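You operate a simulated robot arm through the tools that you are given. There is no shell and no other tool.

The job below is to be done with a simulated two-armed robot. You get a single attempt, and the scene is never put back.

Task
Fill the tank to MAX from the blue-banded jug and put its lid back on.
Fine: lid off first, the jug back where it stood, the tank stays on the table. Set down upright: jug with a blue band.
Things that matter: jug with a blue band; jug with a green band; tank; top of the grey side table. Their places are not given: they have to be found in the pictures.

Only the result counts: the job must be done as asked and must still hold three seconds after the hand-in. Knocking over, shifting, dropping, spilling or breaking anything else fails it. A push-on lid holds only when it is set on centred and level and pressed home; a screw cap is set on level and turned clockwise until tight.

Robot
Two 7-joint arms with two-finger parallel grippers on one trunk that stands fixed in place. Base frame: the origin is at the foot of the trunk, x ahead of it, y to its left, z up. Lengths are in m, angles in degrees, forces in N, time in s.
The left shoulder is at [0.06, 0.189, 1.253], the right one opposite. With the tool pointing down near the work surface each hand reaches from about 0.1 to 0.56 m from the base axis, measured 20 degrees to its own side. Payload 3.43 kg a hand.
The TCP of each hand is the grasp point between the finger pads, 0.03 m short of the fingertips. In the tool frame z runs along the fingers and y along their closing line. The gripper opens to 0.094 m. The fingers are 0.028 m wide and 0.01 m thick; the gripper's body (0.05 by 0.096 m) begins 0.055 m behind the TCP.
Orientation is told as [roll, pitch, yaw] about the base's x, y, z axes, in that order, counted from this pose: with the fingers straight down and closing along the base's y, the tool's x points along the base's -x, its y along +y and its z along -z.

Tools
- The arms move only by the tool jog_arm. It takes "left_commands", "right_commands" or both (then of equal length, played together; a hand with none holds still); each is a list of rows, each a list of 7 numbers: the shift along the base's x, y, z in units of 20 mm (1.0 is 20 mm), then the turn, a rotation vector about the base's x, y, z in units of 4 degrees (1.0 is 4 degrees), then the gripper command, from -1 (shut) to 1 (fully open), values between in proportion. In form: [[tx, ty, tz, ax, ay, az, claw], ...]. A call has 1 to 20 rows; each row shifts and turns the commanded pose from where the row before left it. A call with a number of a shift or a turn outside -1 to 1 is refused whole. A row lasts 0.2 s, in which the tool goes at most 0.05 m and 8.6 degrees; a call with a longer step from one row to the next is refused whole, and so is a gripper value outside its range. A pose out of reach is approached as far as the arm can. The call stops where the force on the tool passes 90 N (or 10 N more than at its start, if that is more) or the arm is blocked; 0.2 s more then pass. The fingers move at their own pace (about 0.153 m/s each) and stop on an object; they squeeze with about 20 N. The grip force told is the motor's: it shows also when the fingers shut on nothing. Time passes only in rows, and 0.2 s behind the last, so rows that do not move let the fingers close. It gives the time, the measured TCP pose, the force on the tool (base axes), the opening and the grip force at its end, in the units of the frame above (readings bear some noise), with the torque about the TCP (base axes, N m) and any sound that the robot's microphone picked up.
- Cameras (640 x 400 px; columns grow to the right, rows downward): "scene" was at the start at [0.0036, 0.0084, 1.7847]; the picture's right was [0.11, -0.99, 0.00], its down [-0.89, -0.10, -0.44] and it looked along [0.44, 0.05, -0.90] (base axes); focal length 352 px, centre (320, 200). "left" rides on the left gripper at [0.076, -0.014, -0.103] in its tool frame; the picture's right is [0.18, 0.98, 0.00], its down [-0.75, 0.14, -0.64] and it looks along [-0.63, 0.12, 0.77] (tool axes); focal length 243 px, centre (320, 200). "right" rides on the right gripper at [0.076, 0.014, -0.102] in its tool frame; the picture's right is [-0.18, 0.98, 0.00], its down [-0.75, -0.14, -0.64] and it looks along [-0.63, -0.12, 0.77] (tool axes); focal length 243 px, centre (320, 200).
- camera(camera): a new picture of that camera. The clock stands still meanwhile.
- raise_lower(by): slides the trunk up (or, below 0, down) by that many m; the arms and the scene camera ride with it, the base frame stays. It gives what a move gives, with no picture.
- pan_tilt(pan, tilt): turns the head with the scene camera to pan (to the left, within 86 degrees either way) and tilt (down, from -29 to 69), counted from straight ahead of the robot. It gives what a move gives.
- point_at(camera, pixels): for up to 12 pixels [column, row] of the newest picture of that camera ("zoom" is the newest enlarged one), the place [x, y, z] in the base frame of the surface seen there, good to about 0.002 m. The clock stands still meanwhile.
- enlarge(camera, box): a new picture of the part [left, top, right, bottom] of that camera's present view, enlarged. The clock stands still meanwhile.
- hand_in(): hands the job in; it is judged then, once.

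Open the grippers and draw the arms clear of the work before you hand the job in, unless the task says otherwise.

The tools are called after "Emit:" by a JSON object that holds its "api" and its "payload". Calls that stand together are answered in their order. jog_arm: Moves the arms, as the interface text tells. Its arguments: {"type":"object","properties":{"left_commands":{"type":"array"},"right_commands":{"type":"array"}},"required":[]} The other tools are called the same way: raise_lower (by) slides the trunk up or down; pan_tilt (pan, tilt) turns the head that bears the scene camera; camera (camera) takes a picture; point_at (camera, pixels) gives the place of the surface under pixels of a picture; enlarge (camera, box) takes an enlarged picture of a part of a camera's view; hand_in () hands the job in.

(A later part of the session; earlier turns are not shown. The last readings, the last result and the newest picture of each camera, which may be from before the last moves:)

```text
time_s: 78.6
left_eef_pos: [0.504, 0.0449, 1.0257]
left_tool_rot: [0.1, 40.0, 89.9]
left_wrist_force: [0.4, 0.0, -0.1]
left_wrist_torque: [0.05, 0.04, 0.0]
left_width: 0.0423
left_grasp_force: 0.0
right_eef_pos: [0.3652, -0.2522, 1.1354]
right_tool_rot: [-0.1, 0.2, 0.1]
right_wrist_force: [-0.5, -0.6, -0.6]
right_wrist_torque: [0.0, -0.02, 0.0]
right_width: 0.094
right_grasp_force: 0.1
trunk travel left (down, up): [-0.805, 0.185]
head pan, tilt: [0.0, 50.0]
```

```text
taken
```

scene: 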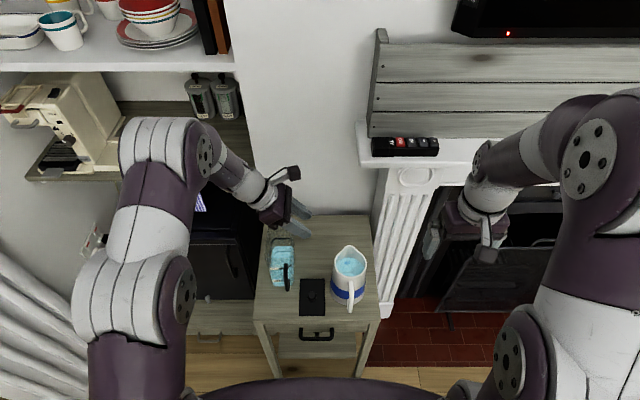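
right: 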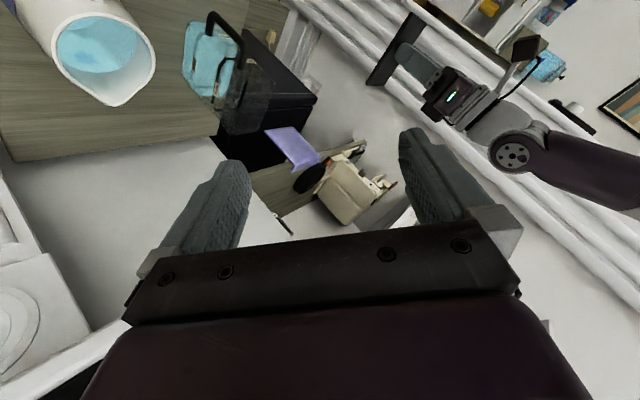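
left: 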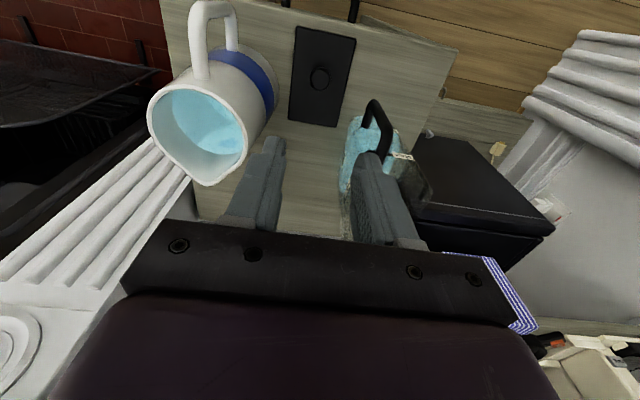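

The tipped pose is reachable. I'll test the actual pouring spot, near (0.53, 0.0, 1.0), and a bit more tilt.

Emit:
{"api": "jog_arm", "payload": {"left_commands": [[0.3, -0.5, 0, 0, 0, 0, -0.1], [0.3, -0.5, 0, 0, 0, 0, -0.1], [0.3, -0.5, -0.2, 0, 0, 0, -0.1], [0.3, -0.5, -0.2, 0, 0, 0, -0.1], [0, 0, 0, -1, 0, 0, -0.1], [0, 0, 0, -1, 0, 0, -0.1], [0, 0, 0, -1, 0, 0, -0.1], [0, 0, 0, -1, 0, 0, -0.1], [0, 0, 0, 0, 0, 0, -0.1]]}}

Emit:
{"api": "jog_arm", "payload": {"left_commands": [[0, 0, 0, 1, 0, 0, -0.1], [0, 0, 0, 1, 0, 0, -0.1], [0, 0, 0, 1, 0, 0, -0.1], [0, 0, 0, 1, 0, 0, -0.1], [0, 0, 0, 1, 0, 0, -0.1], [0, 0, 0, 1, 0, 0, -0.1], [0, 0, 0, 1, 0, 0, -0.1], [0, 0, 0, 1, 0, 0, -0.1], [0, 0, 0, 1, 0, 0, -0.1], [0, 0, 0, 1, 0, 0, -0.1], [0, 0, 0, 1, 0, 0, -0.1], [0, 0, 0, 1, 0, 0, -0.1], [0, 0, 0, 1, 0, 0, -0.1], [0, 0, 0, 1, 0, 0, -0.1], [0, 0, 0, 1, 0, 0, -0.1], [0, 0, 0, 1, 0, 0, -0.1], [0, 0, 0, 1, 0, 0, -0.1], [0, 0, 0, 0, 0, 0, -0.1]]}}

```text
time_s: 80.6
left_eef_pos: [0.5212, -0.0103, 1.0145]
left_tool_rot: [-0.7, 51.8, 90.0]
left_wrist_force: [0.0, 0.1, -0.3]
left_wrist_torque: [-0.01, 0.03, 0.01]
left_width: 0.0426
left_grasp_force: 0.1
left hand out of reach, approached as far as the arm can: row 7, 8
right_eef_pos: [0.3641, -0.2517, 1.1355]
right_tool_rot: [-0.2, 0.2, 0.2]
right_wrist_force: [0.0, 0.2, 0.1]
right_wrist_torque: [-0.04, -0.02, -0.02]
right_width: 0.094
right_grasp_force: 0.0
trunk travel left (down, up): [-0.805, 0.185]
head pan, tilt: [0.0, 50.0]
```

```text
time_s: 84.4
left_eef_pos: [0.51, -0.0007, 1.0093]
left_tool_rot: [-0.6, -16.3, 89.9]
left_wrist_force: [-0.1, -0.6, 0.2]
left_wrist_torque: [0.01, 0.02, -0.01]
left_width: 0.0423
left_grasp_force: 0.1
left hand out of reach, approached as far as the arm can: row 17
right_eef_pos: [0.3637, -0.2513, 1.1354]
right_tool_rot: [-0.2, 0.3, 0.1]
right_wrist_force: [-0.4, -0.3, -0.5]
right_wrist_torque: [-0.04, -0.02, -0.05]
right_width: 0.094
right_grasp_force: 0.0
trunk travel left (down, up): [-0.805, 0.185]
head pan, tilt: [0.0, 50.0]
```

The usable range is about 70° of tip, and a yaw of about 75° will put the spout further forward over the tank. Now I'll bring the left hand back to face the jug handle (bar at about x 0.400, y −0.080), with fingers open, and move the right arm further out of the way.

Emit:
{"api": "jog_arm", "payload": {"left_commands": [[-0.25, 0, 0.4, 0, 0, -1, 0], [-0.25, 0, 0.4, 0, 0, -1, 0], [-0.25, 0, 0.2, 0, 0, -1, 0], [-0.25, -0.1, 0, 0, 0, -1, 0], [-0.3, -0.2, 0, 0, 0, -1, 0], [-0.3, -0.2, 0, 0, 0, -1, 0], [-0.3, -0.2, 0, 0, 0, -1, 0], [-0.3, -0.2, 0, 0, 0, -1, 0], [-0.3, -0.2, 0, 0, 0, -1, 0], [-0.3, -0.2, 0, 0, 0, -1, 0], [-0.3, -0.2, 0, 0, 0, -1, 0], [-0.3, -0.2, 0, 0, 0, -1, 0], [-0.3, -0.2, 0, 0, 0, -1, 0], [-0.3, -0.2, 0, 0, 0, -1, 0], [-0.3, -0.2, 0, 0, 0, -1, 0], [-0.3, -0.2, 0, 0, 0, -1, 0], [-0.3, -0.2, 0, 0, 0, -1, 0], [-0.3, -0.2, 0, 0, 0, -1, 0], [-0.3, -0.2, 0, 0, 0, -1, 0], [-0.3, -0.2, 0, 0, 0, -1, 0]], "right_commands": [[0, -0.3, 0.2, 0, 0, 0, 0], [0, -0.3, 0.2, 0, 0, 0, 0], [0, -0.3, 0.2, 0, 0, 0, 0], [0, -0.3, 0.2, 0, 0, 0, 0], [0, -0.3, 0.2, 0, 0, 0, 0], [0, -0.3, 0.2, 0, 0, 0, 0], [0, -0.3, 0.2, 0, 0, 0, 0], [0, -0.3, 0.2, 0, 0, 0, 0], [0, -0.3, 0.2, 0, 0, 0, 0], [0, -0.3, 0.2, 0, 0, 0, 0], [0, -0.3, 0.2, 0, 0, 0, 0], [0, -0.3, 0.2, 0, 0, 0, 0], [0, -0.3, 0.2, 0, 0, 0, 0], [0, -0.3, 0.2, 0, 0, 0, 0], [0, -0.3, 0.2, 0, 0, 0, 0], [0, 0, 0, 0, 0, 0, 0], [0, 0, 0, 0, 0, 0, 0], [0, 0, 0, 0, 0, 0, 0], [0, 0, 0, 0, 0, 0, 0], [0, 0, 0, 0, 0, 0, 0]]}}

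Emit:
{"api": "camera", "payload": {"camera": "scene"}}

```text
time_s: 88.6
left_eef_pos: [0.3927, -0.0679, 1.0294]
left_tool_rot: [-0.6, -16.3, 9.8]
left_wrist_force: [0.1, 0.1, -0.3]
left_wrist_torque: [0.0, 0.03, 0.01]
left_width: 0.047
left_grasp_force: 0.2
right_eef_pos: [0.3648, -0.3422, 1.1966]
right_tool_rot: [-0.1, 0.2, 0.1]
right_wrist_force: [-0.2, 0.7, -0.4]
right_wrist_torque: [-0.04, -0.01, -0.01]
right_width: 0.0471
right_grasp_force: 0.2
trunk travel left (down, up): [-0.805, 0.185]
head pan, tilt: [0.0, 50.0]
```

```text
taken
```

scene: 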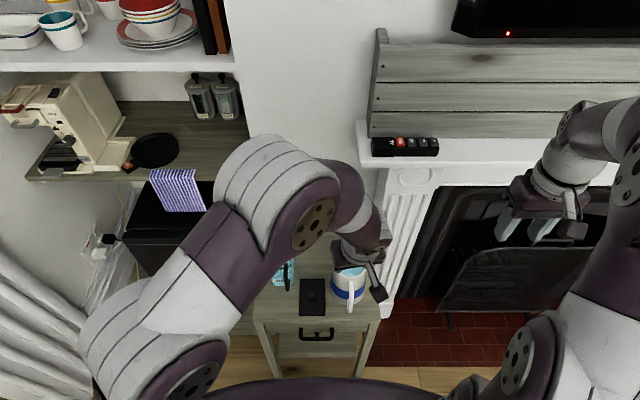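

The left hand still needs about 10° of yaw and 4° of lean. I'll correct that and come down to about z 0.95 above the handle for a closer look.

Emit:
{"api": "jog_arm", "payload": {"left_commands": [[-0.1, -0.2, -0.5, 0.15, -0.3, -0.8, 0.2], [-0.1, -0.2, -0.5, 0, -0.3, -0.8, 0.2], [-0.1, -0.2, -0.5, 0, -0.33, -0.85, 0.2], [-0.1, 0, -0.8, 0, 0, 0, 0.2], [0, 0, -0.8, 0, 0, 0, 0.2], [0, 0, -0.8, 0, 0, 0, 0.2], [0, 0, 0, 0, 0, 0, 0.2]]}}

Emit:
{"api": "camera", "payload": {"camera": "left"}}

Emit:
{"api": "enlarge", "payload": {"camera": "scene", "box": [290, 230, 410, 330]}}

```text
time_s: 90.2
left_eef_pos: [0.3859, -0.0811, 0.9521]
left_tool_rot: [-0.3, -20.0, 0.1]
left_wrist_force: [0.4, -0.5, -0.5]
left_wrist_torque: [-0.02, 0.01, 0.0]
left_width: 0.0563
left_grasp_force: 0.1
right_eef_pos: [0.3653, -0.3428, 1.1966]
right_tool_rot: [-0.2, 0.2, 0.1]
right_wrist_force: [0.0, 0.3, -0.5]
right_wrist_torque: [-0.02, 0.04, -0.03]
right_width: 0.047
right_grasp_force: 0.1
trunk travel left (down, up): [-0.805, 0.185]
head pan, tilt: [0.0, 50.0]
```

```text
taken
```

left: 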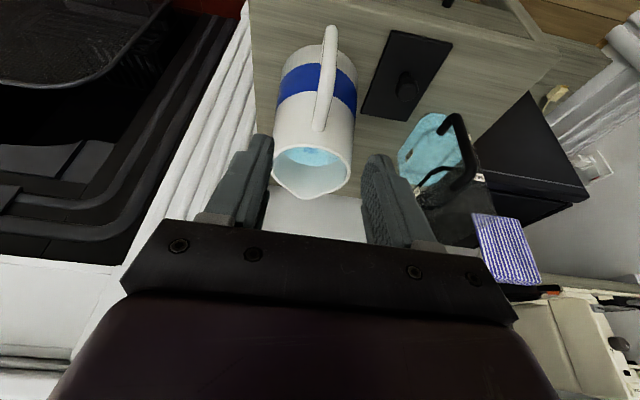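

```text
4.00 times, centred on (350, 280) of scene
```

zoom: 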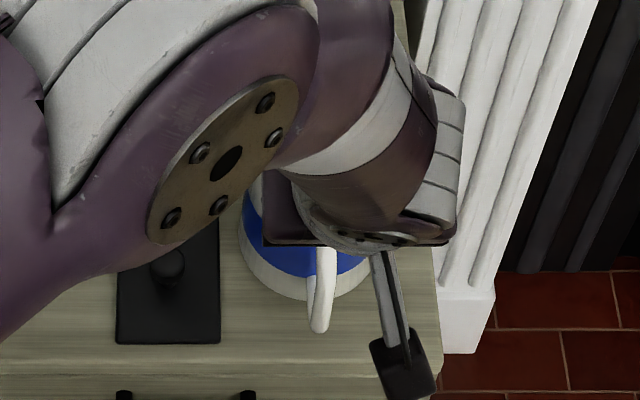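

The left camera shows the handle at about (326, 80), between the fingers. I'll measure its bar along its height and the jug's base ring for the original standing place.

Emit:
{"api": "enlarge", "payload": {"camera": "left", "box": [260, 15, 370, 205]}}

Emit:
{"api": "point_at", "payload": {"camera": "left", "pixels": [[330, 35], [329, 50], [327, 70], [325, 90], [322, 105], [319, 125], [277, 100], [357, 105], [283, 65], [352, 60], [301, 50], [316, 195]]}}

```text
2.11 times, centred on (315, 110) of left
```

zoom: 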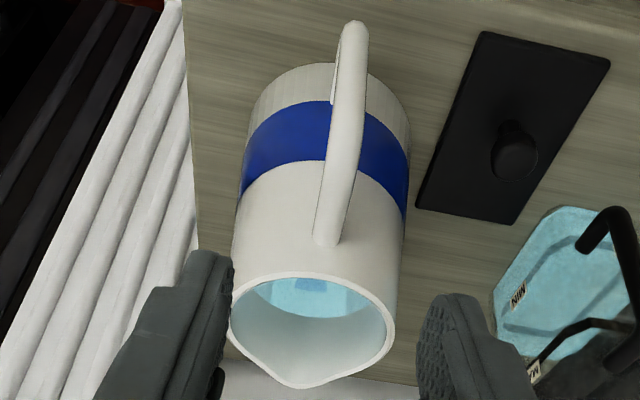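

```text
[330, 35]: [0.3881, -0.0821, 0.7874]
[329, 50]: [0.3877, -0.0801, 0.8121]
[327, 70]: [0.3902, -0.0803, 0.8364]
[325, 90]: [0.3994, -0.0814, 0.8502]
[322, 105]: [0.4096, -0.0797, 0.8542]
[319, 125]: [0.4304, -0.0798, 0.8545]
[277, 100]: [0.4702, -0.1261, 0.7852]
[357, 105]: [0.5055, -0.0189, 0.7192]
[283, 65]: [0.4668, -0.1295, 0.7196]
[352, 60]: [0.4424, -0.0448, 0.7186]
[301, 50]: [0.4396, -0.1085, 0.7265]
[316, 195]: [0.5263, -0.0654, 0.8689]
```

The bar's outer face is at x≈0.388 (centre ≈0.395, y≈−0.0805), with its top at z≈0.855. I'll lower the open fingers to straddle the bar at TCP (0.402, −0.0805, 0.815).

Emit:
{"api": "jog_arm", "payload": {"left_commands": [[0.08, 0, -0.7, 0, 0, 0, 0.2], [0.08, 0, -0.7, 0, 0, 0, 0.2], [0.08, 0, -0.7, 0, 0, 0, 0.2], [0.08, 0, -0.7, 0, 0, 0, 0.2], [0.08, 0, -0.7, 0, 0, 0, 0.2], [0.08, 0, -0.7, 0, 0, 0, 0.2], [0.08, 0, -0.7, 0, 0, 0, 0.2], [0.08, 0, -0.7, 0, 0, 0, 0.2], [0.08, 0, -0.6, 0, 0, 0, 0.2], [0.08, 0, -0.6, 0, 0, 0, 0.2], [0, 0, 0, 0, 0, 0, 0.2]]}}

Emit:
{"api": "camera", "payload": {"camera": "left"}}

Emit:
{"api": "enlarge", "payload": {"camera": "scene", "box": [290, 230, 410, 330]}}

```text
time_s: 92.6
left_eef_pos: [0.4012, -0.0795, 0.8141]
left_tool_rot: [-0.4, -20.1, 0.1]
left_wrist_force: [-0.5, -0.8, -0.4]
left_wrist_torque: [-0.02, 0.01, 0.01]
left_width: 0.0563
left_grasp_force: 0.1
right_eef_pos: [0.3645, -0.343, 1.1959]
right_tool_rot: [-0.3, 0.1, 0.2]
right_wrist_force: [0.2, -0.1, 0.7]
right_wrist_torque: [0.0, -0.01, -0.03]
right_width: 0.0468
right_grasp_force: 0.0
trunk travel left (down, up): [-0.805, 0.185]
head pan, tilt: [0.0, 50.0]
```

```text
taken
```

left: 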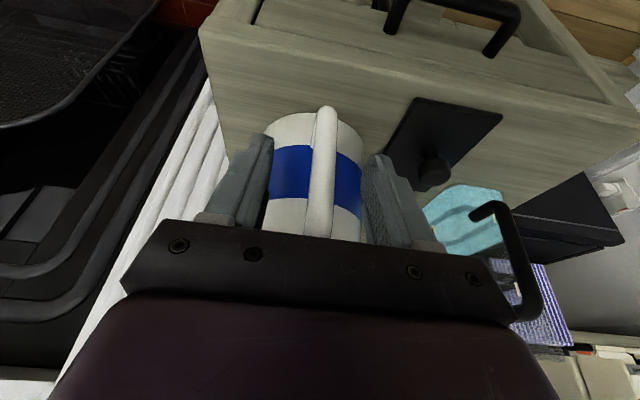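

```text
4.00 times, centred on (350, 280) of scene
```

zoom: 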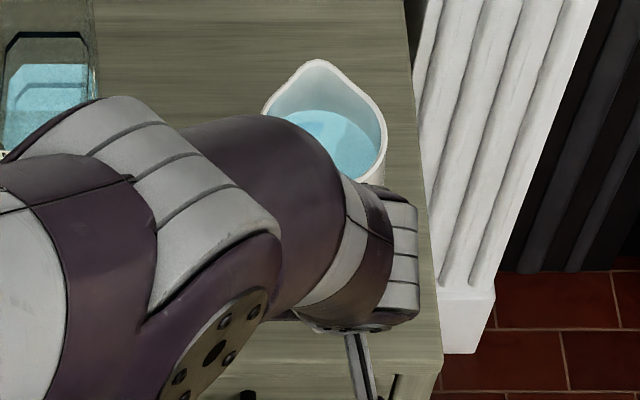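

The fingers straddle the bar evenly (bar at column 320, fingers at about 270 and 365). I'll close on it.

Emit:
{"api": "jog_arm", "payload": {"left_commands": [[0, 0, 0, 0, 0, 0, -1], [0, 0, 0, 0, 0, 0, -1], [0, 0, 0, 0, 0, 0, -1], [0, 0, 0, 0, 0, 0, -1]]}}

Emit:
{"api": "jog_arm", "payload": {"left_commands": [[0, 0, 0.05, 0, 0, 0, -1], [0, 0, 0.05, 0, 0, 0, -1], [0, 0, 0.05, 0, 0, 0, -1]]}}

Emit:
{"api": "camera", "payload": {"camera": "left"}}

```text
time_s: 93.6
left_eef_pos: [0.4017, -0.0799, 0.815]
left_tool_rot: [-0.2, -20.1, 0.1]
left_wrist_force: [-0.4, 0.6, -0.2]
left_wrist_torque: [0.34, 0.0, -0.02]
left_width: 0.017
left_grasp_force: 20.2
right_eef_pos: [0.3647, -0.342, 1.1953]
right_tool_rot: [-0.2, 0.2, 0.1]
right_wrist_force: [0.0, -0.4, -0.1]
right_wrist_torque: [0.01, -0.01, 0.04]
right_width: 0.0472
right_grasp_force: 0.1
trunk travel left (down, up): [-0.805, 0.185]
head pan, tilt: [0.0, 50.0]
```

```text
time_s: 94.4
left_eef_pos: [0.4018, -0.0787, 0.8168]
left_tool_rot: [-0.4, -20.1, 0.1]
left_wrist_force: [-0.8, -0.2, 0.3]
left_wrist_torque: [0.02, 0.5, 0.0]
left_width: 0.0169
left_grasp_force: 20.0
right_eef_pos: [0.3652, -0.3418, 1.1956]
right_tool_rot: [-0.2, 0.2, 0.0]
right_wrist_force: [-0.4, -0.4, -0.5]
right_wrist_torque: [-0.03, 0.0, 0.02]
right_width: 0.047
right_grasp_force: 0.1
trunk travel left (down, up): [-0.805, 0.185]
head pan, tilt: [0.0, 50.0]
```

```text
taken
```

left: 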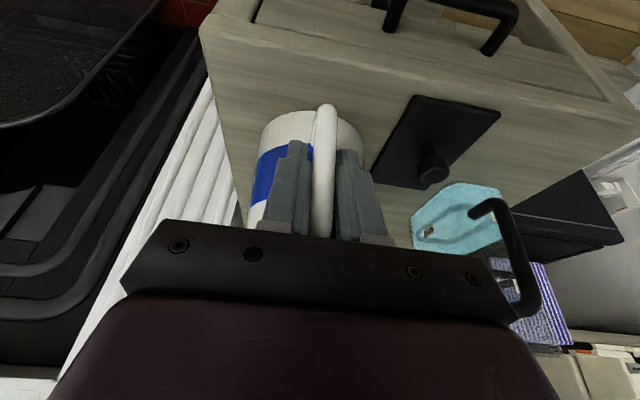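

The grip holds the bar (0.017 wide) and a torque of 0.5 Nm has appeared after 3 mm. I'll lift a few millimetres more and check whether the jug base leaves the table or the bar slips.

Emit:
{"api": "jog_arm", "payload": {"left_commands": [[0, 0, 0.1, 0, 0, 0, -1], [0, 0, 0.1, 0, 0, 0, -1], [0, 0, 0.1, 0, 0, 0, -1], [0, 0, 0, 0, 0, 0, -1]]}}

Emit:
{"api": "camera", "payload": {"camera": "left"}}

Emit:
{"api": "enlarge", "payload": {"camera": "scene", "box": [290, 230, 410, 330]}}

Emit:
{"api": "point_at", "payload": {"camera": "zoom", "pixels": [[318, 63], [272, 110], [384, 120]]}}

```text
time_s: 95.4
left_eef_pos: [0.4029, -0.0796, 0.8239]
left_tool_rot: [-0.4, -20.0, 0.1]
left_wrist_force: [0.6, 1.1, -7.9]
left_wrist_torque: [0.02, 0.47, 0.0]
left_width: 0.0169
left_grasp_force: 20.3
right_eef_pos: [0.3658, -0.3416, 1.1959]
right_tool_rot: [-0.2, 0.2, 0.1]
right_wrist_force: [0.2, -0.3, -0.7]
right_wrist_torque: [-0.02, 0.01, 0.01]
right_width: 0.047
right_grasp_force: 0.1
trunk travel left (down, up): [-0.805, 0.185]
head pan, tilt: [0.0, 50.0]
```

```text
taken
```

left: 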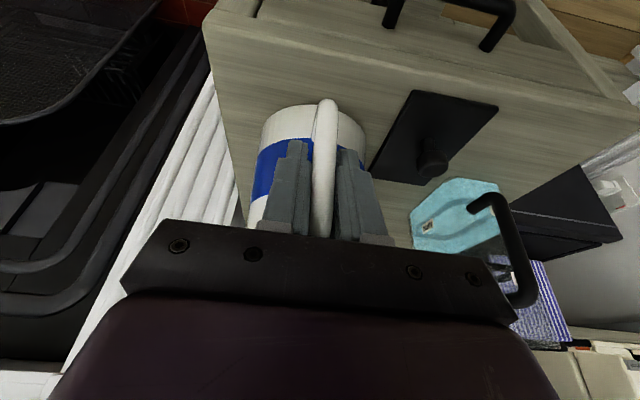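

```text
4.00 times, centred on (350, 280) of scene
```

zoom: 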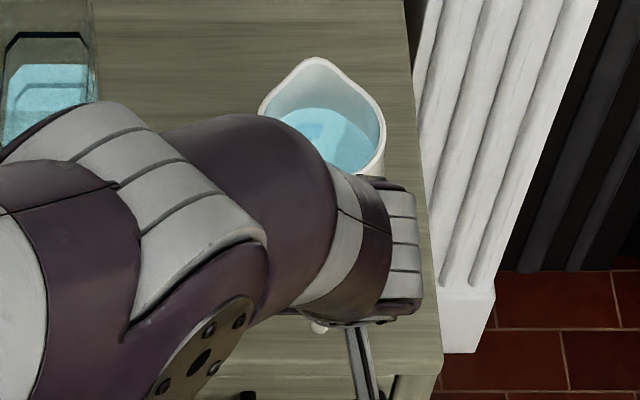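

```text
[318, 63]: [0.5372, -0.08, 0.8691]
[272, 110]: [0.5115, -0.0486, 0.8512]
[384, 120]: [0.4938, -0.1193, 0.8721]
```

The hand now carries 7.9 N at 0.47 Nm. The spout height hasn't changed yet, so the jug may be pivoting slightly nose-down in the grip; I'll lift another 10 mm and compare.

Emit:
{"api": "jog_arm", "payload": {"left_commands": [[0, 0, 0.1, 0, 0, 0, -1], [0, 0, 0.1, 0, 0, 0, -1], [0, 0, 0.1, 0, 0, 0, -1], [0, 0, 0.1, 0, 0, 0, -1], [0, 0, 0.1, 0, 0, 0, -1], [0, 0, 0, 0, 0, 0, -1], [0, 0, 0, 0, 0, 0, -1]]}}

Emit:
{"api": "camera", "payload": {"camera": "left"}}

Emit:
{"api": "enlarge", "payload": {"camera": "scene", "box": [290, 230, 410, 330]}}

Emit:
{"api": "point_at", "payload": {"camera": "zoom", "pixels": [[318, 60], [265, 105], [384, 120], [384, 150]]}}

```text
time_s: 97.0
left_eef_pos: [0.402, -0.0802, 0.8355]
left_tool_rot: [-0.4, -20.0, 0.1]
left_wrist_force: [0.0, -1.1, -6.9]
left_wrist_torque: [0.02, 0.2, -0.02]
left_width: 0.0173
left_grasp_force: 20.3
right_eef_pos: [0.3666, -0.3422, 1.1944]
right_tool_rot: [-0.3, 0.2, 0.1]
right_wrist_force: [0.5, -0.2, -0.9]
right_wrist_torque: [-0.03, -0.02, -0.06]
right_width: 0.0471
right_grasp_force: 0.0
trunk travel left (down, up): [-0.805, 0.185]
head pan, tilt: [0.0, 50.0]
```

```text
taken
```

left: 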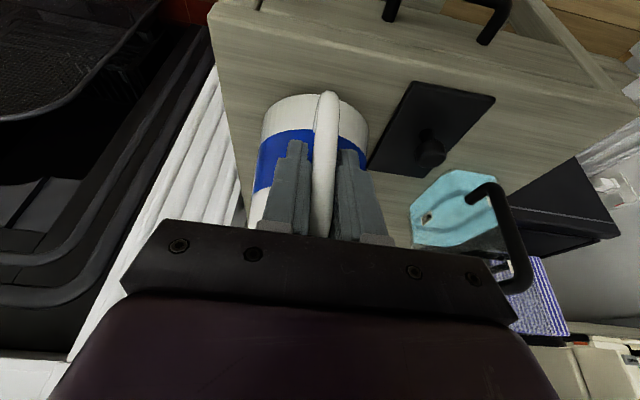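

```text
4.00 times, centred on (350, 280) of scene
```

zoom: 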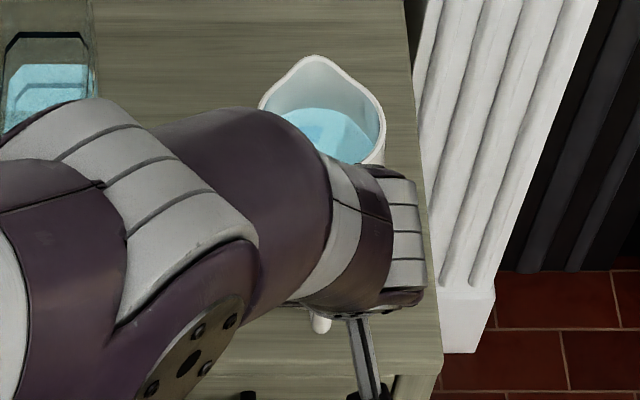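

```text
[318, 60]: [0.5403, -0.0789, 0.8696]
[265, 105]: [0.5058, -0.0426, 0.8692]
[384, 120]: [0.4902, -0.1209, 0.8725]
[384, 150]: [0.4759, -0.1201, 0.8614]
```

The spout stayed at 0.8696 while the bar rose 20 mm, so the jug is pivoting nose-down about 8° in the grip. I'll set it back and regrip with more forward lean and deeper, so the fingertips nearly touch the jug wall and block that rotation.

Emit:
{"api": "jog_arm", "payload": {"left_commands": [[0, 0, -0.15, 0, 0, 0, -1], [0, 0, -0.2, 0, 0, 0, -1], [0, 0, -0.2, 0, 0, 0, -1], [0, 0, -0.2, 0, 0, 0, -1], [0, 0, -0.2, 0, 0, 0, -1], [0, 0, -0.05, 0, 0, 0, -1], [0, 0, 0, 0, 0, 0, -1]]}}

Emit:
{"api": "camera", "payload": {"camera": "left"}}

Emit:
{"api": "enlarge", "payload": {"camera": "scene", "box": [290, 230, 410, 330]}}

Emit:
{"api": "point_at", "payload": {"camera": "zoom", "pixels": [[318, 64], [267, 110], [384, 120], [384, 150]]}}

```text
time_s: 98.6
left_eef_pos: [0.4018, -0.079, 0.815]
left_tool_rot: [-0.4, -20.1, 0.1]
left_wrist_force: [-1.6, 1.9, 13.8]
left_wrist_torque: [0.41, -0.07, -0.07]
left_width: 0.0171
left_grasp_force: 20.3
right_eef_pos: [0.3629, -0.342, 1.1969]
right_tool_rot: [-0.1, 0.2, 0.1]
right_wrist_force: [-0.1, -0.1, -0.7]
right_wrist_torque: [0.01, -0.01, 0.0]
right_width: 0.047
right_grasp_force: 0.1
trunk travel left (down, up): [-0.805, 0.185]
head pan, tilt: [0.0, 50.0]
```

```text
taken
```

left: 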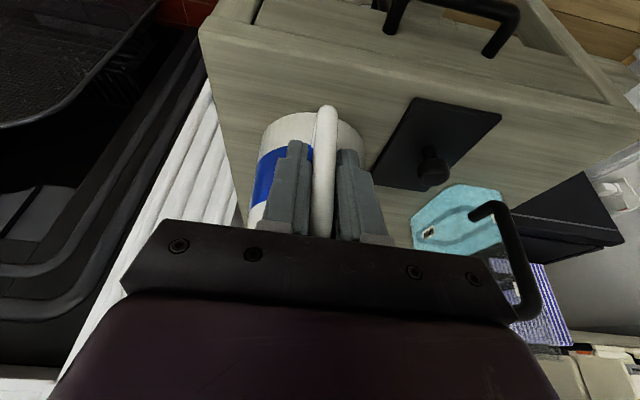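

```text
4.00 times, centred on (350, 280) of scene
```

zoom: 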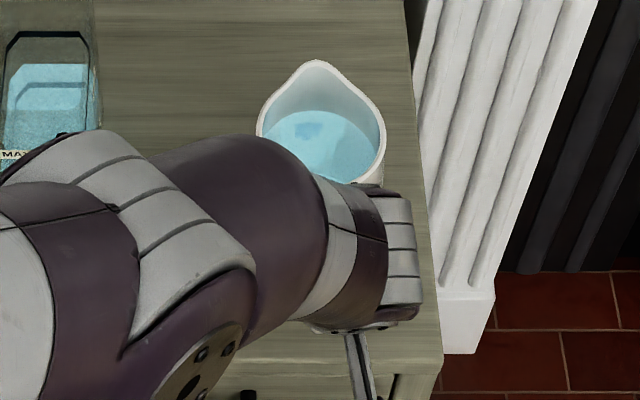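

```text
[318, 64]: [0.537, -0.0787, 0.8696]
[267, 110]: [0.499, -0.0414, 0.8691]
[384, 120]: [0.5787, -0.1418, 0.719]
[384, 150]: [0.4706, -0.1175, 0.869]
```

The jug sits flat again at its place (spout at 0.537, −0.079). I'll open, lean the fingers 10° more and go slightly deeper, then regrip.

Emit:
{"api": "jog_arm", "payload": {"left_commands": [[0, 0, 0, 0, 0, 0, 0.2], [0, 0, 0, 0, 0, 0, 0.2], [0, -0.03, 0, 0.1, -0.5, 0, 0.2], [0, 0, 0, 0, -1, 0, 0.2], [0, 0, 0, 0, -1, 0, 0.2], [0.05, 0, -0.3, 0, 0, 0, 0.2], [0.05, 0, -0.3, 0, 0, 0, 0.2], [0, 0, 0, 0, 0, 0, 0.2]]}}

Emit:
{"api": "camera", "payload": {"camera": "left"}}

```text
time_s: 100.4
left_eef_pos: [0.4024, -0.0804, 0.803]
left_tool_rot: [0.0, -30.0, 0.0]
left_wrist_force: [0.3, 0.0, -0.2]
left_wrist_torque: [-0.01, -0.03, -0.01]
left_width: 0.0563
left_grasp_force: 0.2
right_eef_pos: [0.3648, -0.3416, 1.1964]
right_tool_rot: [-0.2, 0.3, 0.1]
right_wrist_force: [0.7, -0.4, -0.3]
right_wrist_torque: [0.0, 0.05, 0.02]
right_width: 0.047
right_grasp_force: 0.0
trunk travel left (down, up): [-0.805, 0.185]
head pan, tilt: [0.0, 50.0]
```

```text
taken
```

left: 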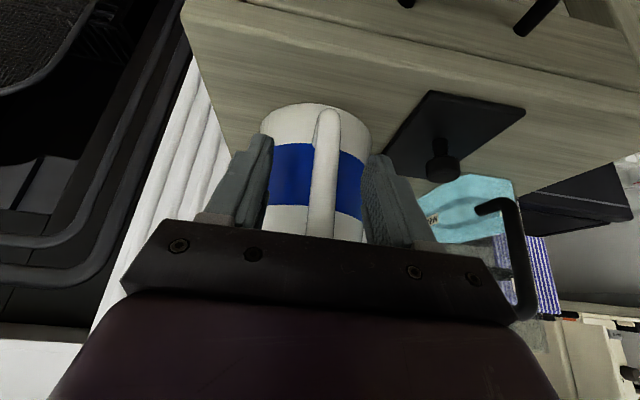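

The hand is now at a 30° lean and slightly deeper. I'll nudge 2 mm forward, close, and lift in small steps.

Emit:
{"api": "jog_arm", "payload": {"left_commands": [[0.1, 0, 0, 0, 0, 0, 0.2], [0, 0, 0, 0, 0, 0, 0.2], [0, 0, 0, 0, 0, 0, -1], [0, 0, 0, 0, 0, 0, -1], [0, 0, 0, 0, 0, 0, -1], [0, 0, 0, 0, 0, 0, -1]]}}

Emit:
{"api": "jog_arm", "payload": {"left_commands": [[0, 0, 0.1, 0, 0, 0, -1], [0, 0, 0.1, 0, 0, 0, -1], [0, 0, 0.1, 0, 0, 0, -1], [0, 0, 0.1, 0, 0, 0, -1], [0, 0, 0.1, 0, 0, 0, -1], [0, 0, 0, 0, 0, 0, -1]]}}

Emit:
{"api": "camera", "payload": {"camera": "left"}}

Emit:
{"api": "enlarge", "payload": {"camera": "scene", "box": [290, 230, 410, 330]}}

Emit:
{"api": "point_at", "payload": {"camera": "zoom", "pixels": [[318, 60], [318, 64], [267, 110], [384, 130], [384, 150]]}}

```text
time_s: 101.8
left_eef_pos: [0.4057, -0.0806, 0.8032]
left_tool_rot: [0.0, -30.0, 0.0]
left_wrist_force: [0.0, 0.3, -0.2]
left_wrist_torque: [-0.07, -0.06, 0.01]
left_width: 0.0169
left_grasp_force: 19.9
right_eef_pos: [0.3648, -0.3431, 1.196]
right_tool_rot: [-0.2, 0.2, 0.2]
right_wrist_force: [0.8, 0.2, 0.0]
right_wrist_torque: [-0.02, -0.01, 0.0]
right_width: 0.0471
right_grasp_force: 0.1
trunk travel left (down, up): [-0.805, 0.185]
head pan, tilt: [0.0, 50.0]
```

```text
time_s: 103.2
left_eef_pos: [0.4063, -0.0817, 0.8121]
left_tool_rot: [0.0, -30.0, -0.1]
left_wrist_force: [-0.1, 0.9, -6.7]
left_wrist_torque: [-0.01, 0.34, 0.01]
left_width: 0.0169
left_grasp_force: 20.2
right_eef_pos: [0.3648, -0.342, 1.1955]
right_tool_rot: [-0.2, 0.3, 0.0]
right_wrist_force: [-0.5, -0.1, -1.2]
right_wrist_torque: [-0.02, -0.01, 0.0]
right_width: 0.047
right_grasp_force: 0.1
trunk travel left (down, up): [-0.805, 0.185]
head pan, tilt: [0.0, 50.0]
```

```text
taken
```

left: 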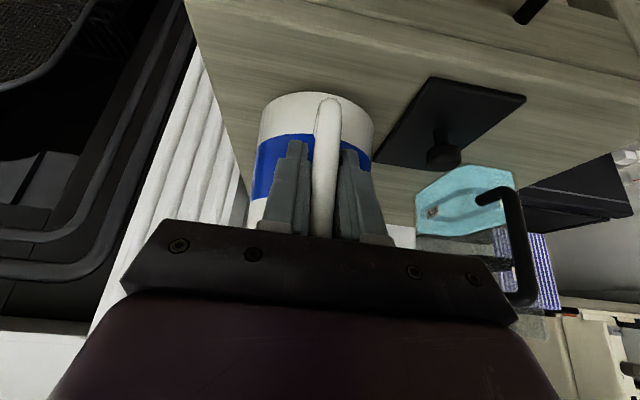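

```text
4.00 times, centred on (350, 280) of scene
```

zoom: 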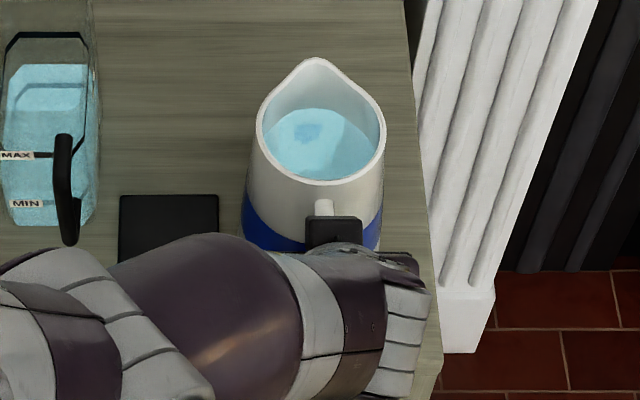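

```text
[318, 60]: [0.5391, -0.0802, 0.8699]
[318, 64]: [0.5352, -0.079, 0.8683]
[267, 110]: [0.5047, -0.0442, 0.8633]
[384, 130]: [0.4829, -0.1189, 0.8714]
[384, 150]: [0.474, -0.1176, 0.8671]
```

The weight registers (6.7 N) but the nose still stays down. I'll rotate the hand a few degrees nose-up so the fingertips bear against the jug wall, and continue lifting.

Emit:
{"api": "jog_arm", "payload": {"left_commands": [[0, 0, 0.05, 0, -0.5, 0, -1], [0, 0, 0.05, 0, -0.5, 0, -1], [0, 0, 0.05, 0, -0.5, 0, -1], [0, 0, 0.05, 0, -0.5, 0, -1], [0, 0, 0, 0, 0, 0, -1]]}}

Emit:
{"api": "enlarge", "payload": {"camera": "scene", "box": [290, 230, 410, 330]}}

Emit:
{"api": "point_at", "payload": {"camera": "zoom", "pixels": [[318, 60], [318, 64], [267, 110], [384, 130], [384, 150], [322, 182]]}}

Emit:
{"api": "camera", "payload": {"camera": "left"}}

```text
time_s: 104.4
left_eef_pos: [0.4059, -0.0799, 0.8155]
left_tool_rot: [0.0, -38.0, -0.1]
left_wrist_force: [-0.8, -0.8, -6.8]
left_wrist_torque: [-0.02, 0.36, 0.01]
left_width: 0.0173
left_grasp_force: 19.6
right_eef_pos: [0.3653, -0.3419, 1.1949]
right_tool_rot: [-0.2, 0.2, 0.1]
right_wrist_force: [1.1, 0.7, 0.2]
right_wrist_torque: [-0.02, -0.01, -0.04]
right_width: 0.047
right_grasp_force: 0.2
trunk travel left (down, up): [-0.805, 0.185]
head pan, tilt: [0.0, 50.0]
```

```text
4.00 times, centred on (350, 280) of scene
```

zoom: 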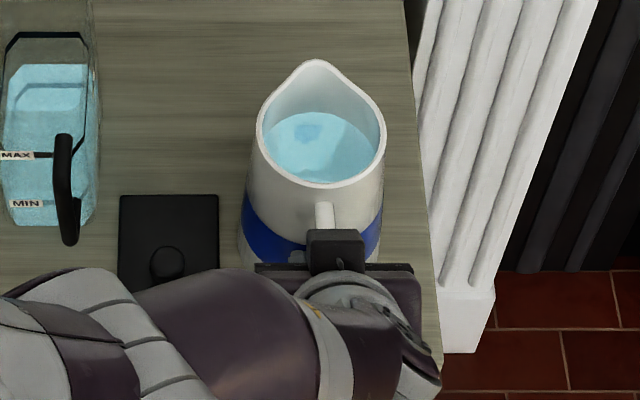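

```text
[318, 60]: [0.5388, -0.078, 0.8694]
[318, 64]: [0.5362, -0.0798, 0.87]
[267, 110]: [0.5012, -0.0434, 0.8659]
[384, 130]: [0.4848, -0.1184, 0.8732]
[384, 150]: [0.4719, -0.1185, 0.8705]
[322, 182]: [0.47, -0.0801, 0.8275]
```

```text
taken
```

left: 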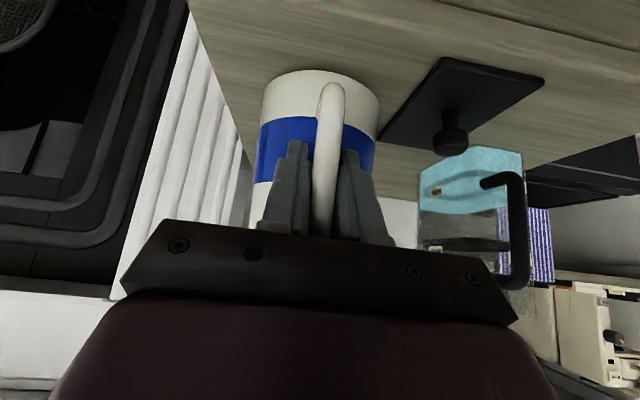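

I'll check the tilt using the back rim height, then lift another 15 mm with a little more nose-up rotation.

Emit:
{"api": "point_at", "payload": {"camera": "zoom", "pixels": [[322, 187], [300, 184], [345, 183], [270, 150], [384, 155], [318, 62]]}}

Emit:
{"api": "jog_arm", "payload": {"left_commands": [[0, 0, 0.15, 0, -0.3, 0, -1], [0, 0, 0.15, 0, -0.3, 0, -1], [0, 0, 0.15, 0, -0.3, 0, -1], [0, 0, 0.15, 0, -0.3, 0, -1], [0, 0, 0.15, 0, -0.3, 0, -1], [0, 0, 0, 0, 0, 0, -1]]}}

Emit:
{"api": "enlarge", "payload": {"camera": "scene", "box": [290, 230, 410, 330]}}

Emit:
{"api": "point_at", "payload": {"camera": "zoom", "pixels": [[318, 58], [318, 62], [322, 187], [322, 184], [300, 184], [345, 183], [267, 130], [384, 130]]}}

Emit:
{"api": "camera", "payload": {"camera": "left"}}

```text
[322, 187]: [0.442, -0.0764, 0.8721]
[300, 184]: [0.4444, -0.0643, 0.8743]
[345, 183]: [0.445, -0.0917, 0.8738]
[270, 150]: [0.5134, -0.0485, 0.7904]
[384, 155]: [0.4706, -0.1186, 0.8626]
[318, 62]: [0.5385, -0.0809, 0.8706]
```

```text
time_s: 105.8
left_eef_pos: [0.4057, -0.0796, 0.8297]
left_tool_rot: [0.1, -44.0, -0.2]
left_wrist_force: [1.0, -0.1, -7.3]
left_wrist_torque: [-0.03, 0.37, 0.04]
left_width: 0.0168
left_grasp_force: 20.7
right_eef_pos: [0.366, -0.3423, 1.1956]
right_tool_rot: [-0.1, 0.2, 0.1]
right_wrist_force: [0.2, 0.6, 0.2]
right_wrist_torque: [0.0, 0.01, 0.01]
right_width: 0.047
right_grasp_force: 0.1
trunk travel left (down, up): [-0.805, 0.185]
head pan, tilt: [0.0, 50.0]
```

```text
4.00 times, centred on (350, 280) of scene
```

zoom: 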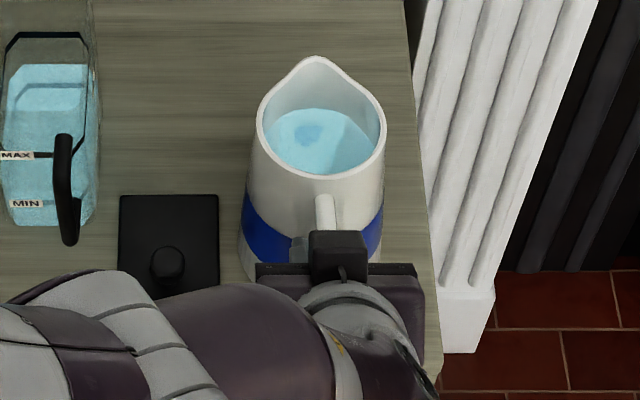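

```text
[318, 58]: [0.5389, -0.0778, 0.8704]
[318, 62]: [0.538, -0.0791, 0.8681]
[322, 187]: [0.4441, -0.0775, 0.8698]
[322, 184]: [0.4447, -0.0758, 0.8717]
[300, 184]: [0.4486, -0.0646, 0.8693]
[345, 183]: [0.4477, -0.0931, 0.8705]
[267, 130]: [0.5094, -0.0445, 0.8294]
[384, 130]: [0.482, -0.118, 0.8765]
```

```text
taken
```

left: 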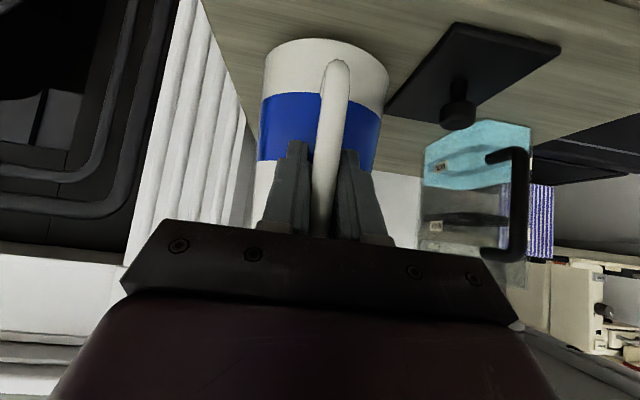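

The jug is tilting: the back rim has risen while the spout stays down, and the grip torque has levelled at about 0.37 Nm. I want a side view of the contact, so I'll yaw the right hand so its camera looks toward +y at the jug.

Emit:
{"api": "jog_arm", "payload": {"right_commands": [[0, 0, -0.4, 0, 0, 1, 0], [0, 0, -0.4, 0, 0, 1, 0], [0, 0, -0.4, 0, 0, 1, 0], [0, 0, -0.4, 0, 0, 1, 0], [0, 0, -0.4, 0, 0, 1, 0], [0, 0, -0.4, 0, 0, 1, 0], [0, 0, -0.4, 0, 0, 1, 0], [0, 0, -0.4, 0, 0, 1, 0], [0, 0, -0.4, 0, 0, 1, 0], [0, 0, -0.4, 0, 0, 1, 0], [0, 0, -0.4, 0, 0, 1, 0], [0, 0, -0.4, 0, 0, 1, 0], [0, 0, -0.4, 0, 0, 1, 0], [0, 0, -0.4, 0, 0, 1, 0], [0, 0, -0.4, 0, 0, 1, 0], [0, 0, -0.4, 0, 0, 1, 0], [0, 0, -0.4, 0, 0, 1, 0], [0, 0, -0.4, 0, 0, 1, 0], [0, 0, 0, 0, 0, 1, 0], [0, 0, 0, 0, 0, 1, 0]]}}

Emit:
{"api": "camera", "payload": {"camera": "right"}}

```text
time_s: 110.0
left_eef_pos: [0.4051, -0.0809, 0.8311]
left_tool_rot: [0.1, -43.9, -0.1]
left_wrist_force: [0.9, -0.1, -2.4]
left_wrist_torque: [-0.01, -0.17, -0.04]
left_width: 0.0171
left_grasp_force: 19.9
right_eef_pos: [0.3634, -0.3428, 1.0519]
right_tool_rot: [-0.2, 0.2, 80.2]
right_wrist_force: [-0.2, -0.3, -0.2]
right_wrist_torque: [-0.03, -0.01, 0.01]
right_width: 0.0471
right_grasp_force: 0.1
trunk travel left (down, up): [-0.805, 0.185]
head pan, tilt: [0.0, 50.0]
```

```text
taken
```

right: 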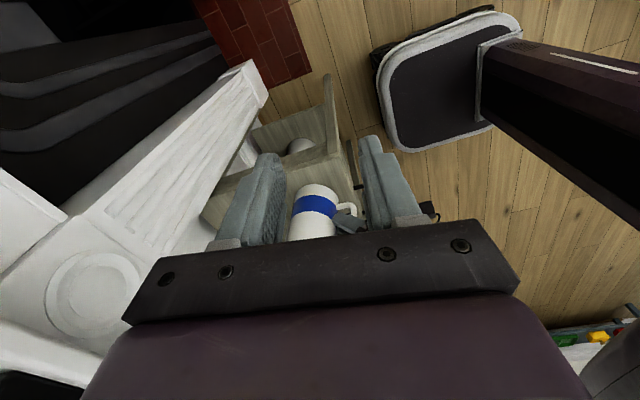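

The left hand's load has dropped to 2.4 N, so the jug is creeping in the grip back toward the table. I'll zoom into this side view.

Emit:
{"api": "enlarge", "payload": {"camera": "right", "box": [270, 110, 380, 250]}}

```text
2.86 times, centred on (325, 180) of right
```

zoom: 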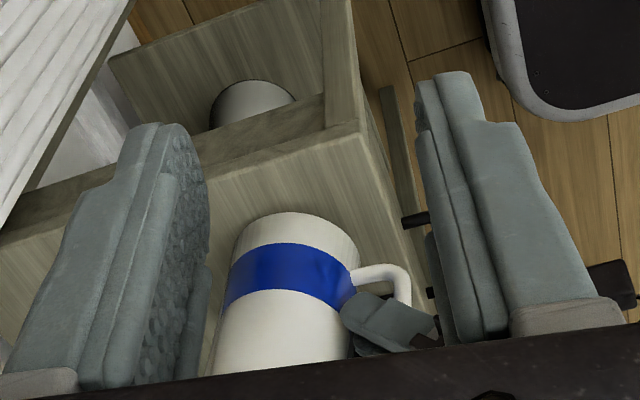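

I need to know whether the jug is tilted or the hand simply slid up the bar. I'll measure the jug's rim heights now.

Emit:
{"api": "enlarge", "payload": {"camera": "scene", "box": [310, 235, 380, 300]}}

Emit:
{"api": "point_at", "payload": {"camera": "zoom", "pixels": [[312, 30], [215, 150], [413, 160], [325, 268], [290, 262], [365, 262], [325, 330], [300, 290]]}}

```text
6.15 times, centred on (345, 268) of scene
```

zoom: 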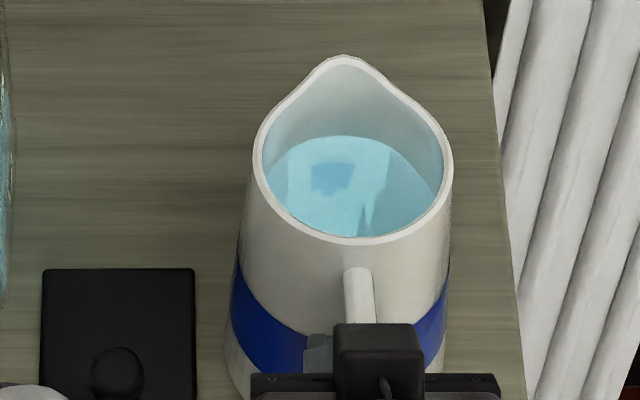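

```text
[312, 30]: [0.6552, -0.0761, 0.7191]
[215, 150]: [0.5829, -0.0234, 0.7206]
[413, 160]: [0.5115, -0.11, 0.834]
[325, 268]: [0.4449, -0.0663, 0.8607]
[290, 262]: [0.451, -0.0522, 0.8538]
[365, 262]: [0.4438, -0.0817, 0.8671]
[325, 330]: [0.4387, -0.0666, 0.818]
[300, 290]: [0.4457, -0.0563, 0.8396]
```

Emit:
{"api": "point_at", "payload": {"camera": "zoom", "pixels": [[350, 242], [320, 238], [380, 240], [257, 160], [449, 165], [345, 58], [300, 85], [400, 90], [358, 285], [362, 310]]}}

Emit:
{"api": "jog_arm", "payload": {"left_commands": [[0, 0, 0, 0, 0, 0, -1], [0, 0, 0, 0, 0, 0, -1], [0, 0, 0, 0, 0, 0, -1], [0, 0, 0, 0, 0, 0, -1], [0, 0, 0, 0, 0, 0, -1]]}}

```text
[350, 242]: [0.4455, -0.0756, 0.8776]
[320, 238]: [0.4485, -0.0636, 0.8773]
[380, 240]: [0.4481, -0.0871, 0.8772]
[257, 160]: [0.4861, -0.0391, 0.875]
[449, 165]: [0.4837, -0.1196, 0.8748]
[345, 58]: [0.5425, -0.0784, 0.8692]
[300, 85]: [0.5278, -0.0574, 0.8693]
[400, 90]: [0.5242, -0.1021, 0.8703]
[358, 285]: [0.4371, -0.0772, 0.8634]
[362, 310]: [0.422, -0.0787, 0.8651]
```

```text
time_s: 111.2
left_eef_pos: [0.4053, -0.0794, 0.8313]
left_tool_rot: [0.1, -44.0, 0.0]
left_wrist_force: [1.3, -0.6, -3.2]
left_wrist_torque: [0.03, -0.13, -0.01]
left_width: 0.017
left_grasp_force: 20.2
right_eef_pos: [0.365, -0.3423, 1.0516]
right_tool_rot: [-0.1, 0.3, 80.1]
right_wrist_force: [0.6, 0.2, 0.0]
right_wrist_torque: [-0.01, 0.0, -0.04]
right_width: 0.0469
right_grasp_force: 0.1
trunk travel left (down, up): [-0.805, 0.185]
head pan, tilt: [0.0, 50.0]
```

The jug is tipped about 5° with its front edge still on the table, and the hand has slid up the bar. The torque on the handle is too much for this grip. I'll put the jug back flat and instead grip its upper body from above, close to its centre of mass. First I'll lower, release and back away along the finger line.

Emit:
{"api": "jog_arm", "payload": {"left_commands": [[0, 0, -0.1, 0, 0, 0, -1], [0, 0, -0.1, 0, 0, 0, -1], [0, 0, -0.1, 0, 0, 0, -1], [0, 0, -0.1, 0, 0, 0, -1], [0, 0, -0.1, 0, 0, 0, -1], [0, 0, -0.1, 0, 0, 0, -1], [0, 0, 0, 0, 0, 0, -1], [0, 0, 0, 0, 0, 0, -0.6], [0, 0, 0, 0, 0, 0, -0.2], [0, 0, 0, 0, 0, 0, 0.2], [-0.35, 0, 0.35, 0, 0, 0, 0.2], [-0.5, 0, 0.5, 0, 0, 0, 0.2], [-0.5, 0, 0.5, 0, 0, 0, 0.2], [-0.5, 0, 0.5, 0, 0, 0, 0.2], [-0.3, 0, 0.7, 0, 0, 0, 0.2], [0, 0, 0.8, 0, 0, 0, 0.2], [0, 0, 0.8, 0, 0, 0, 0.2], [0, 0, 0.8, 0, 0, 0, 0.2], [0, 0, 0, 0, 0, 0, 0.2]]}}

Emit:
{"api": "enlarge", "payload": {"camera": "scene", "box": [310, 235, 380, 310]}}

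Emit:
{"api": "camera", "payload": {"camera": "right"}}

```text
time_s: 115.2
left_eef_pos: [0.3633, -0.0798, 0.9185]
left_tool_rot: [0.1, -43.9, -0.2]
left_wrist_force: [0.6, 0.2, 0.5]
left_wrist_torque: [0.02, -0.03, -0.01]
left_width: 0.0566
left_grasp_force: 0.0
right_eef_pos: [0.3644, -0.3434, 1.0521]
right_tool_rot: [-0.2, 0.2, 80.1]
right_wrist_force: [0.0, 0.2, 0.0]
right_wrist_torque: [0.0, -0.02, -0.02]
right_width: 0.047
right_grasp_force: 0.0
trunk travel left (down, up): [-0.805, 0.185]
head pan, tilt: [0.0, 50.0]
```

```text
5.33 times, centred on (345, 272) of scene
```

zoom: 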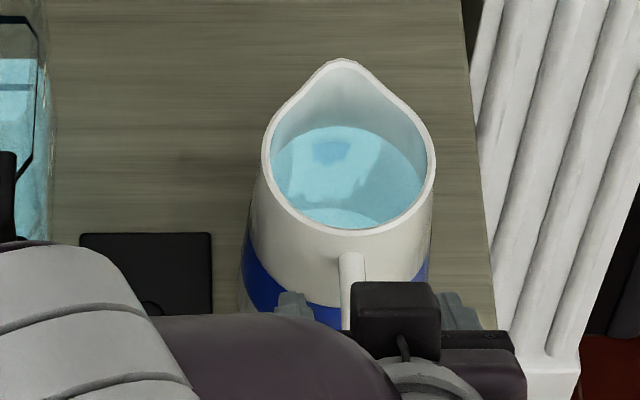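

```text
taken
```

right: 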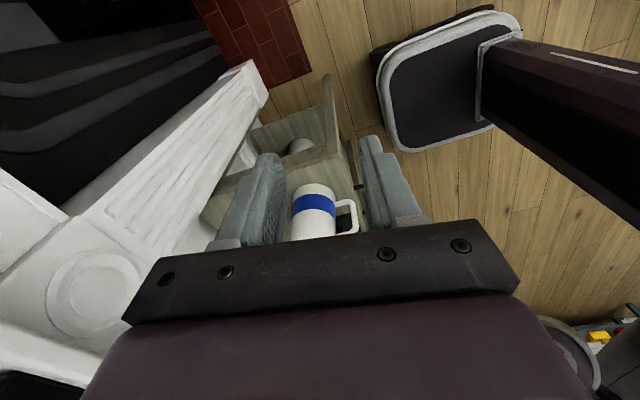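

The jug stands upright again. I'll sample its rim to find the axis precisely, after lifting the left arm out of the line of sight and straightening its fingers to vertical.

Emit:
{"api": "jog_arm", "payload": {"left_commands": [[0, 0, 0.8, 0, 1, 0, 1], [0, 0, 0.8, 0, 1, 0, 1], [0, 0, 0.8, 0, 1, 0, 1], [0, 0, 0.8, 0, 1, 0, 1], [0, 0, 0.8, 0, 1, 0, 1], [0, 0, 0.8, 0, 1, 0, 1], [0, 0, 0.2, 0, 1, 0, 1], [0, 0, 0, 0, 1, 0, 1], [0, 0, 0, 0, 1, 0, 1], [0, 0, 0, 0, 1, 0, 1], [0, 0, 0, 0, 0.97, 0, 1], [0, 0, 0, 0, 0, 0, 1]]}}

Emit:
{"api": "camera", "payload": {"camera": "left"}}

Emit:
{"api": "enlarge", "payload": {"camera": "scene", "box": [310, 235, 380, 310]}}

Emit:
{"api": "point_at", "payload": {"camera": "zoom", "pixels": [[342, 63], [265, 150], [431, 150], [267, 165], [430, 165], [345, 233], [310, 222], [385, 225], [285, 205], [412, 205]]}}

```text
time_s: 117.8
left_eef_pos: [0.3626, -0.081, 1.0189]
left_tool_rot: [0.0, 0.0, -0.1]
left_wrist_force: [0.3, 0.0, -0.5]
left_wrist_torque: [-0.01, 0.03, 0.01]
left_width: 0.0941
left_grasp_force: 0.0
right_eef_pos: [0.3652, -0.3419, 1.052]
right_tool_rot: [-0.1, 0.1, 80.2]
right_wrist_force: [-0.2, 0.6, 0.7]
right_wrist_torque: [0.03, -0.02, 0.0]
right_width: 0.0469
right_grasp_force: 0.2
trunk travel left (down, up): [-0.805, 0.185]
head pan, tilt: [0.0, 50.0]
```

```text
taken
```

left: 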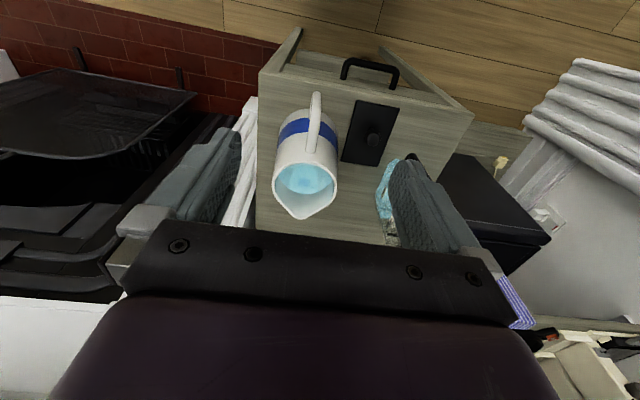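

```text
5.33 times, centred on (345, 272) of scene
```

zoom: 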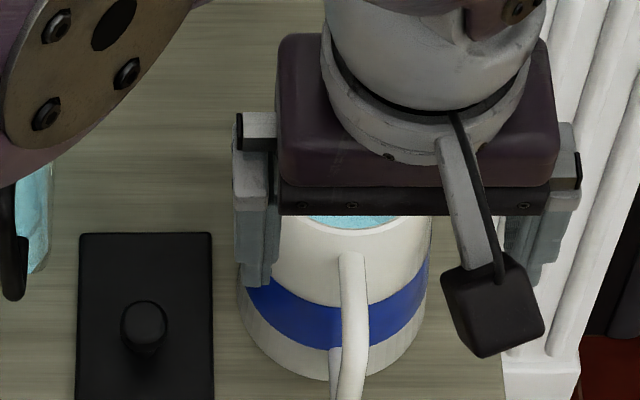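

```text
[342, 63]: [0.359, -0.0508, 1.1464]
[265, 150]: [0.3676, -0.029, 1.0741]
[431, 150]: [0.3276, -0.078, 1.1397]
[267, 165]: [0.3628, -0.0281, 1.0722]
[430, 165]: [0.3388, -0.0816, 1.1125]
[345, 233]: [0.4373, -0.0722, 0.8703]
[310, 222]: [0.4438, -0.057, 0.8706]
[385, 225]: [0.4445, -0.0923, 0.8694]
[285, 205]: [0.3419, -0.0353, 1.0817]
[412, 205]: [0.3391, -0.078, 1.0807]
```

The hand covers the rim in the scene view, but the left camera sees it at about (305, 190). I'll zoom there and sample the rim and sides.

Emit:
{"api": "enlarge", "payload": {"camera": "left", "box": [255, 85, 355, 225]}}

```text
2.86 times, centred on (305, 155) of left
```

zoom: 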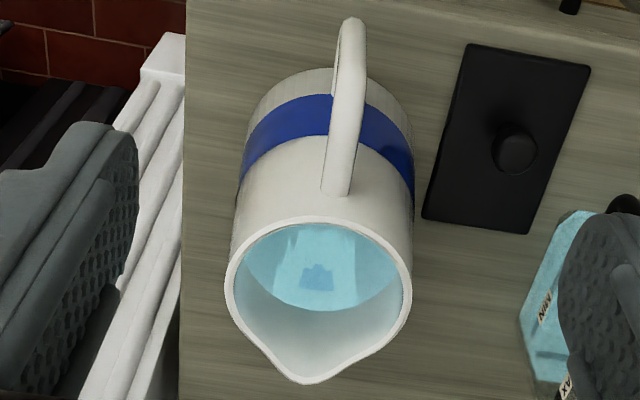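

Emit:
{"api": "point_at", "payload": {"camera": "zoom", "pixels": [[230, 280], [408, 280], [240, 255], [402, 260], [270, 228], [375, 232], [323, 219], [305, 380], [232, 300], [407, 305], [350, 100], [345, 60]]}}

```text
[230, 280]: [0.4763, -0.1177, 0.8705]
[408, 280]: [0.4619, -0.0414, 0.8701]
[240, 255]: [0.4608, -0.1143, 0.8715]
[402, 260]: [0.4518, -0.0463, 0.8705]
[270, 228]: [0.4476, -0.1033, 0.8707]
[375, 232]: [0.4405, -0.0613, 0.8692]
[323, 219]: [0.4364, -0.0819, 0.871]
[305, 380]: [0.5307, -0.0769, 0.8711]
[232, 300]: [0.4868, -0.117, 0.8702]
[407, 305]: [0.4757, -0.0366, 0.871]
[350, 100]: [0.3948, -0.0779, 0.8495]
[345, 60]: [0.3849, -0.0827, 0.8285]
```

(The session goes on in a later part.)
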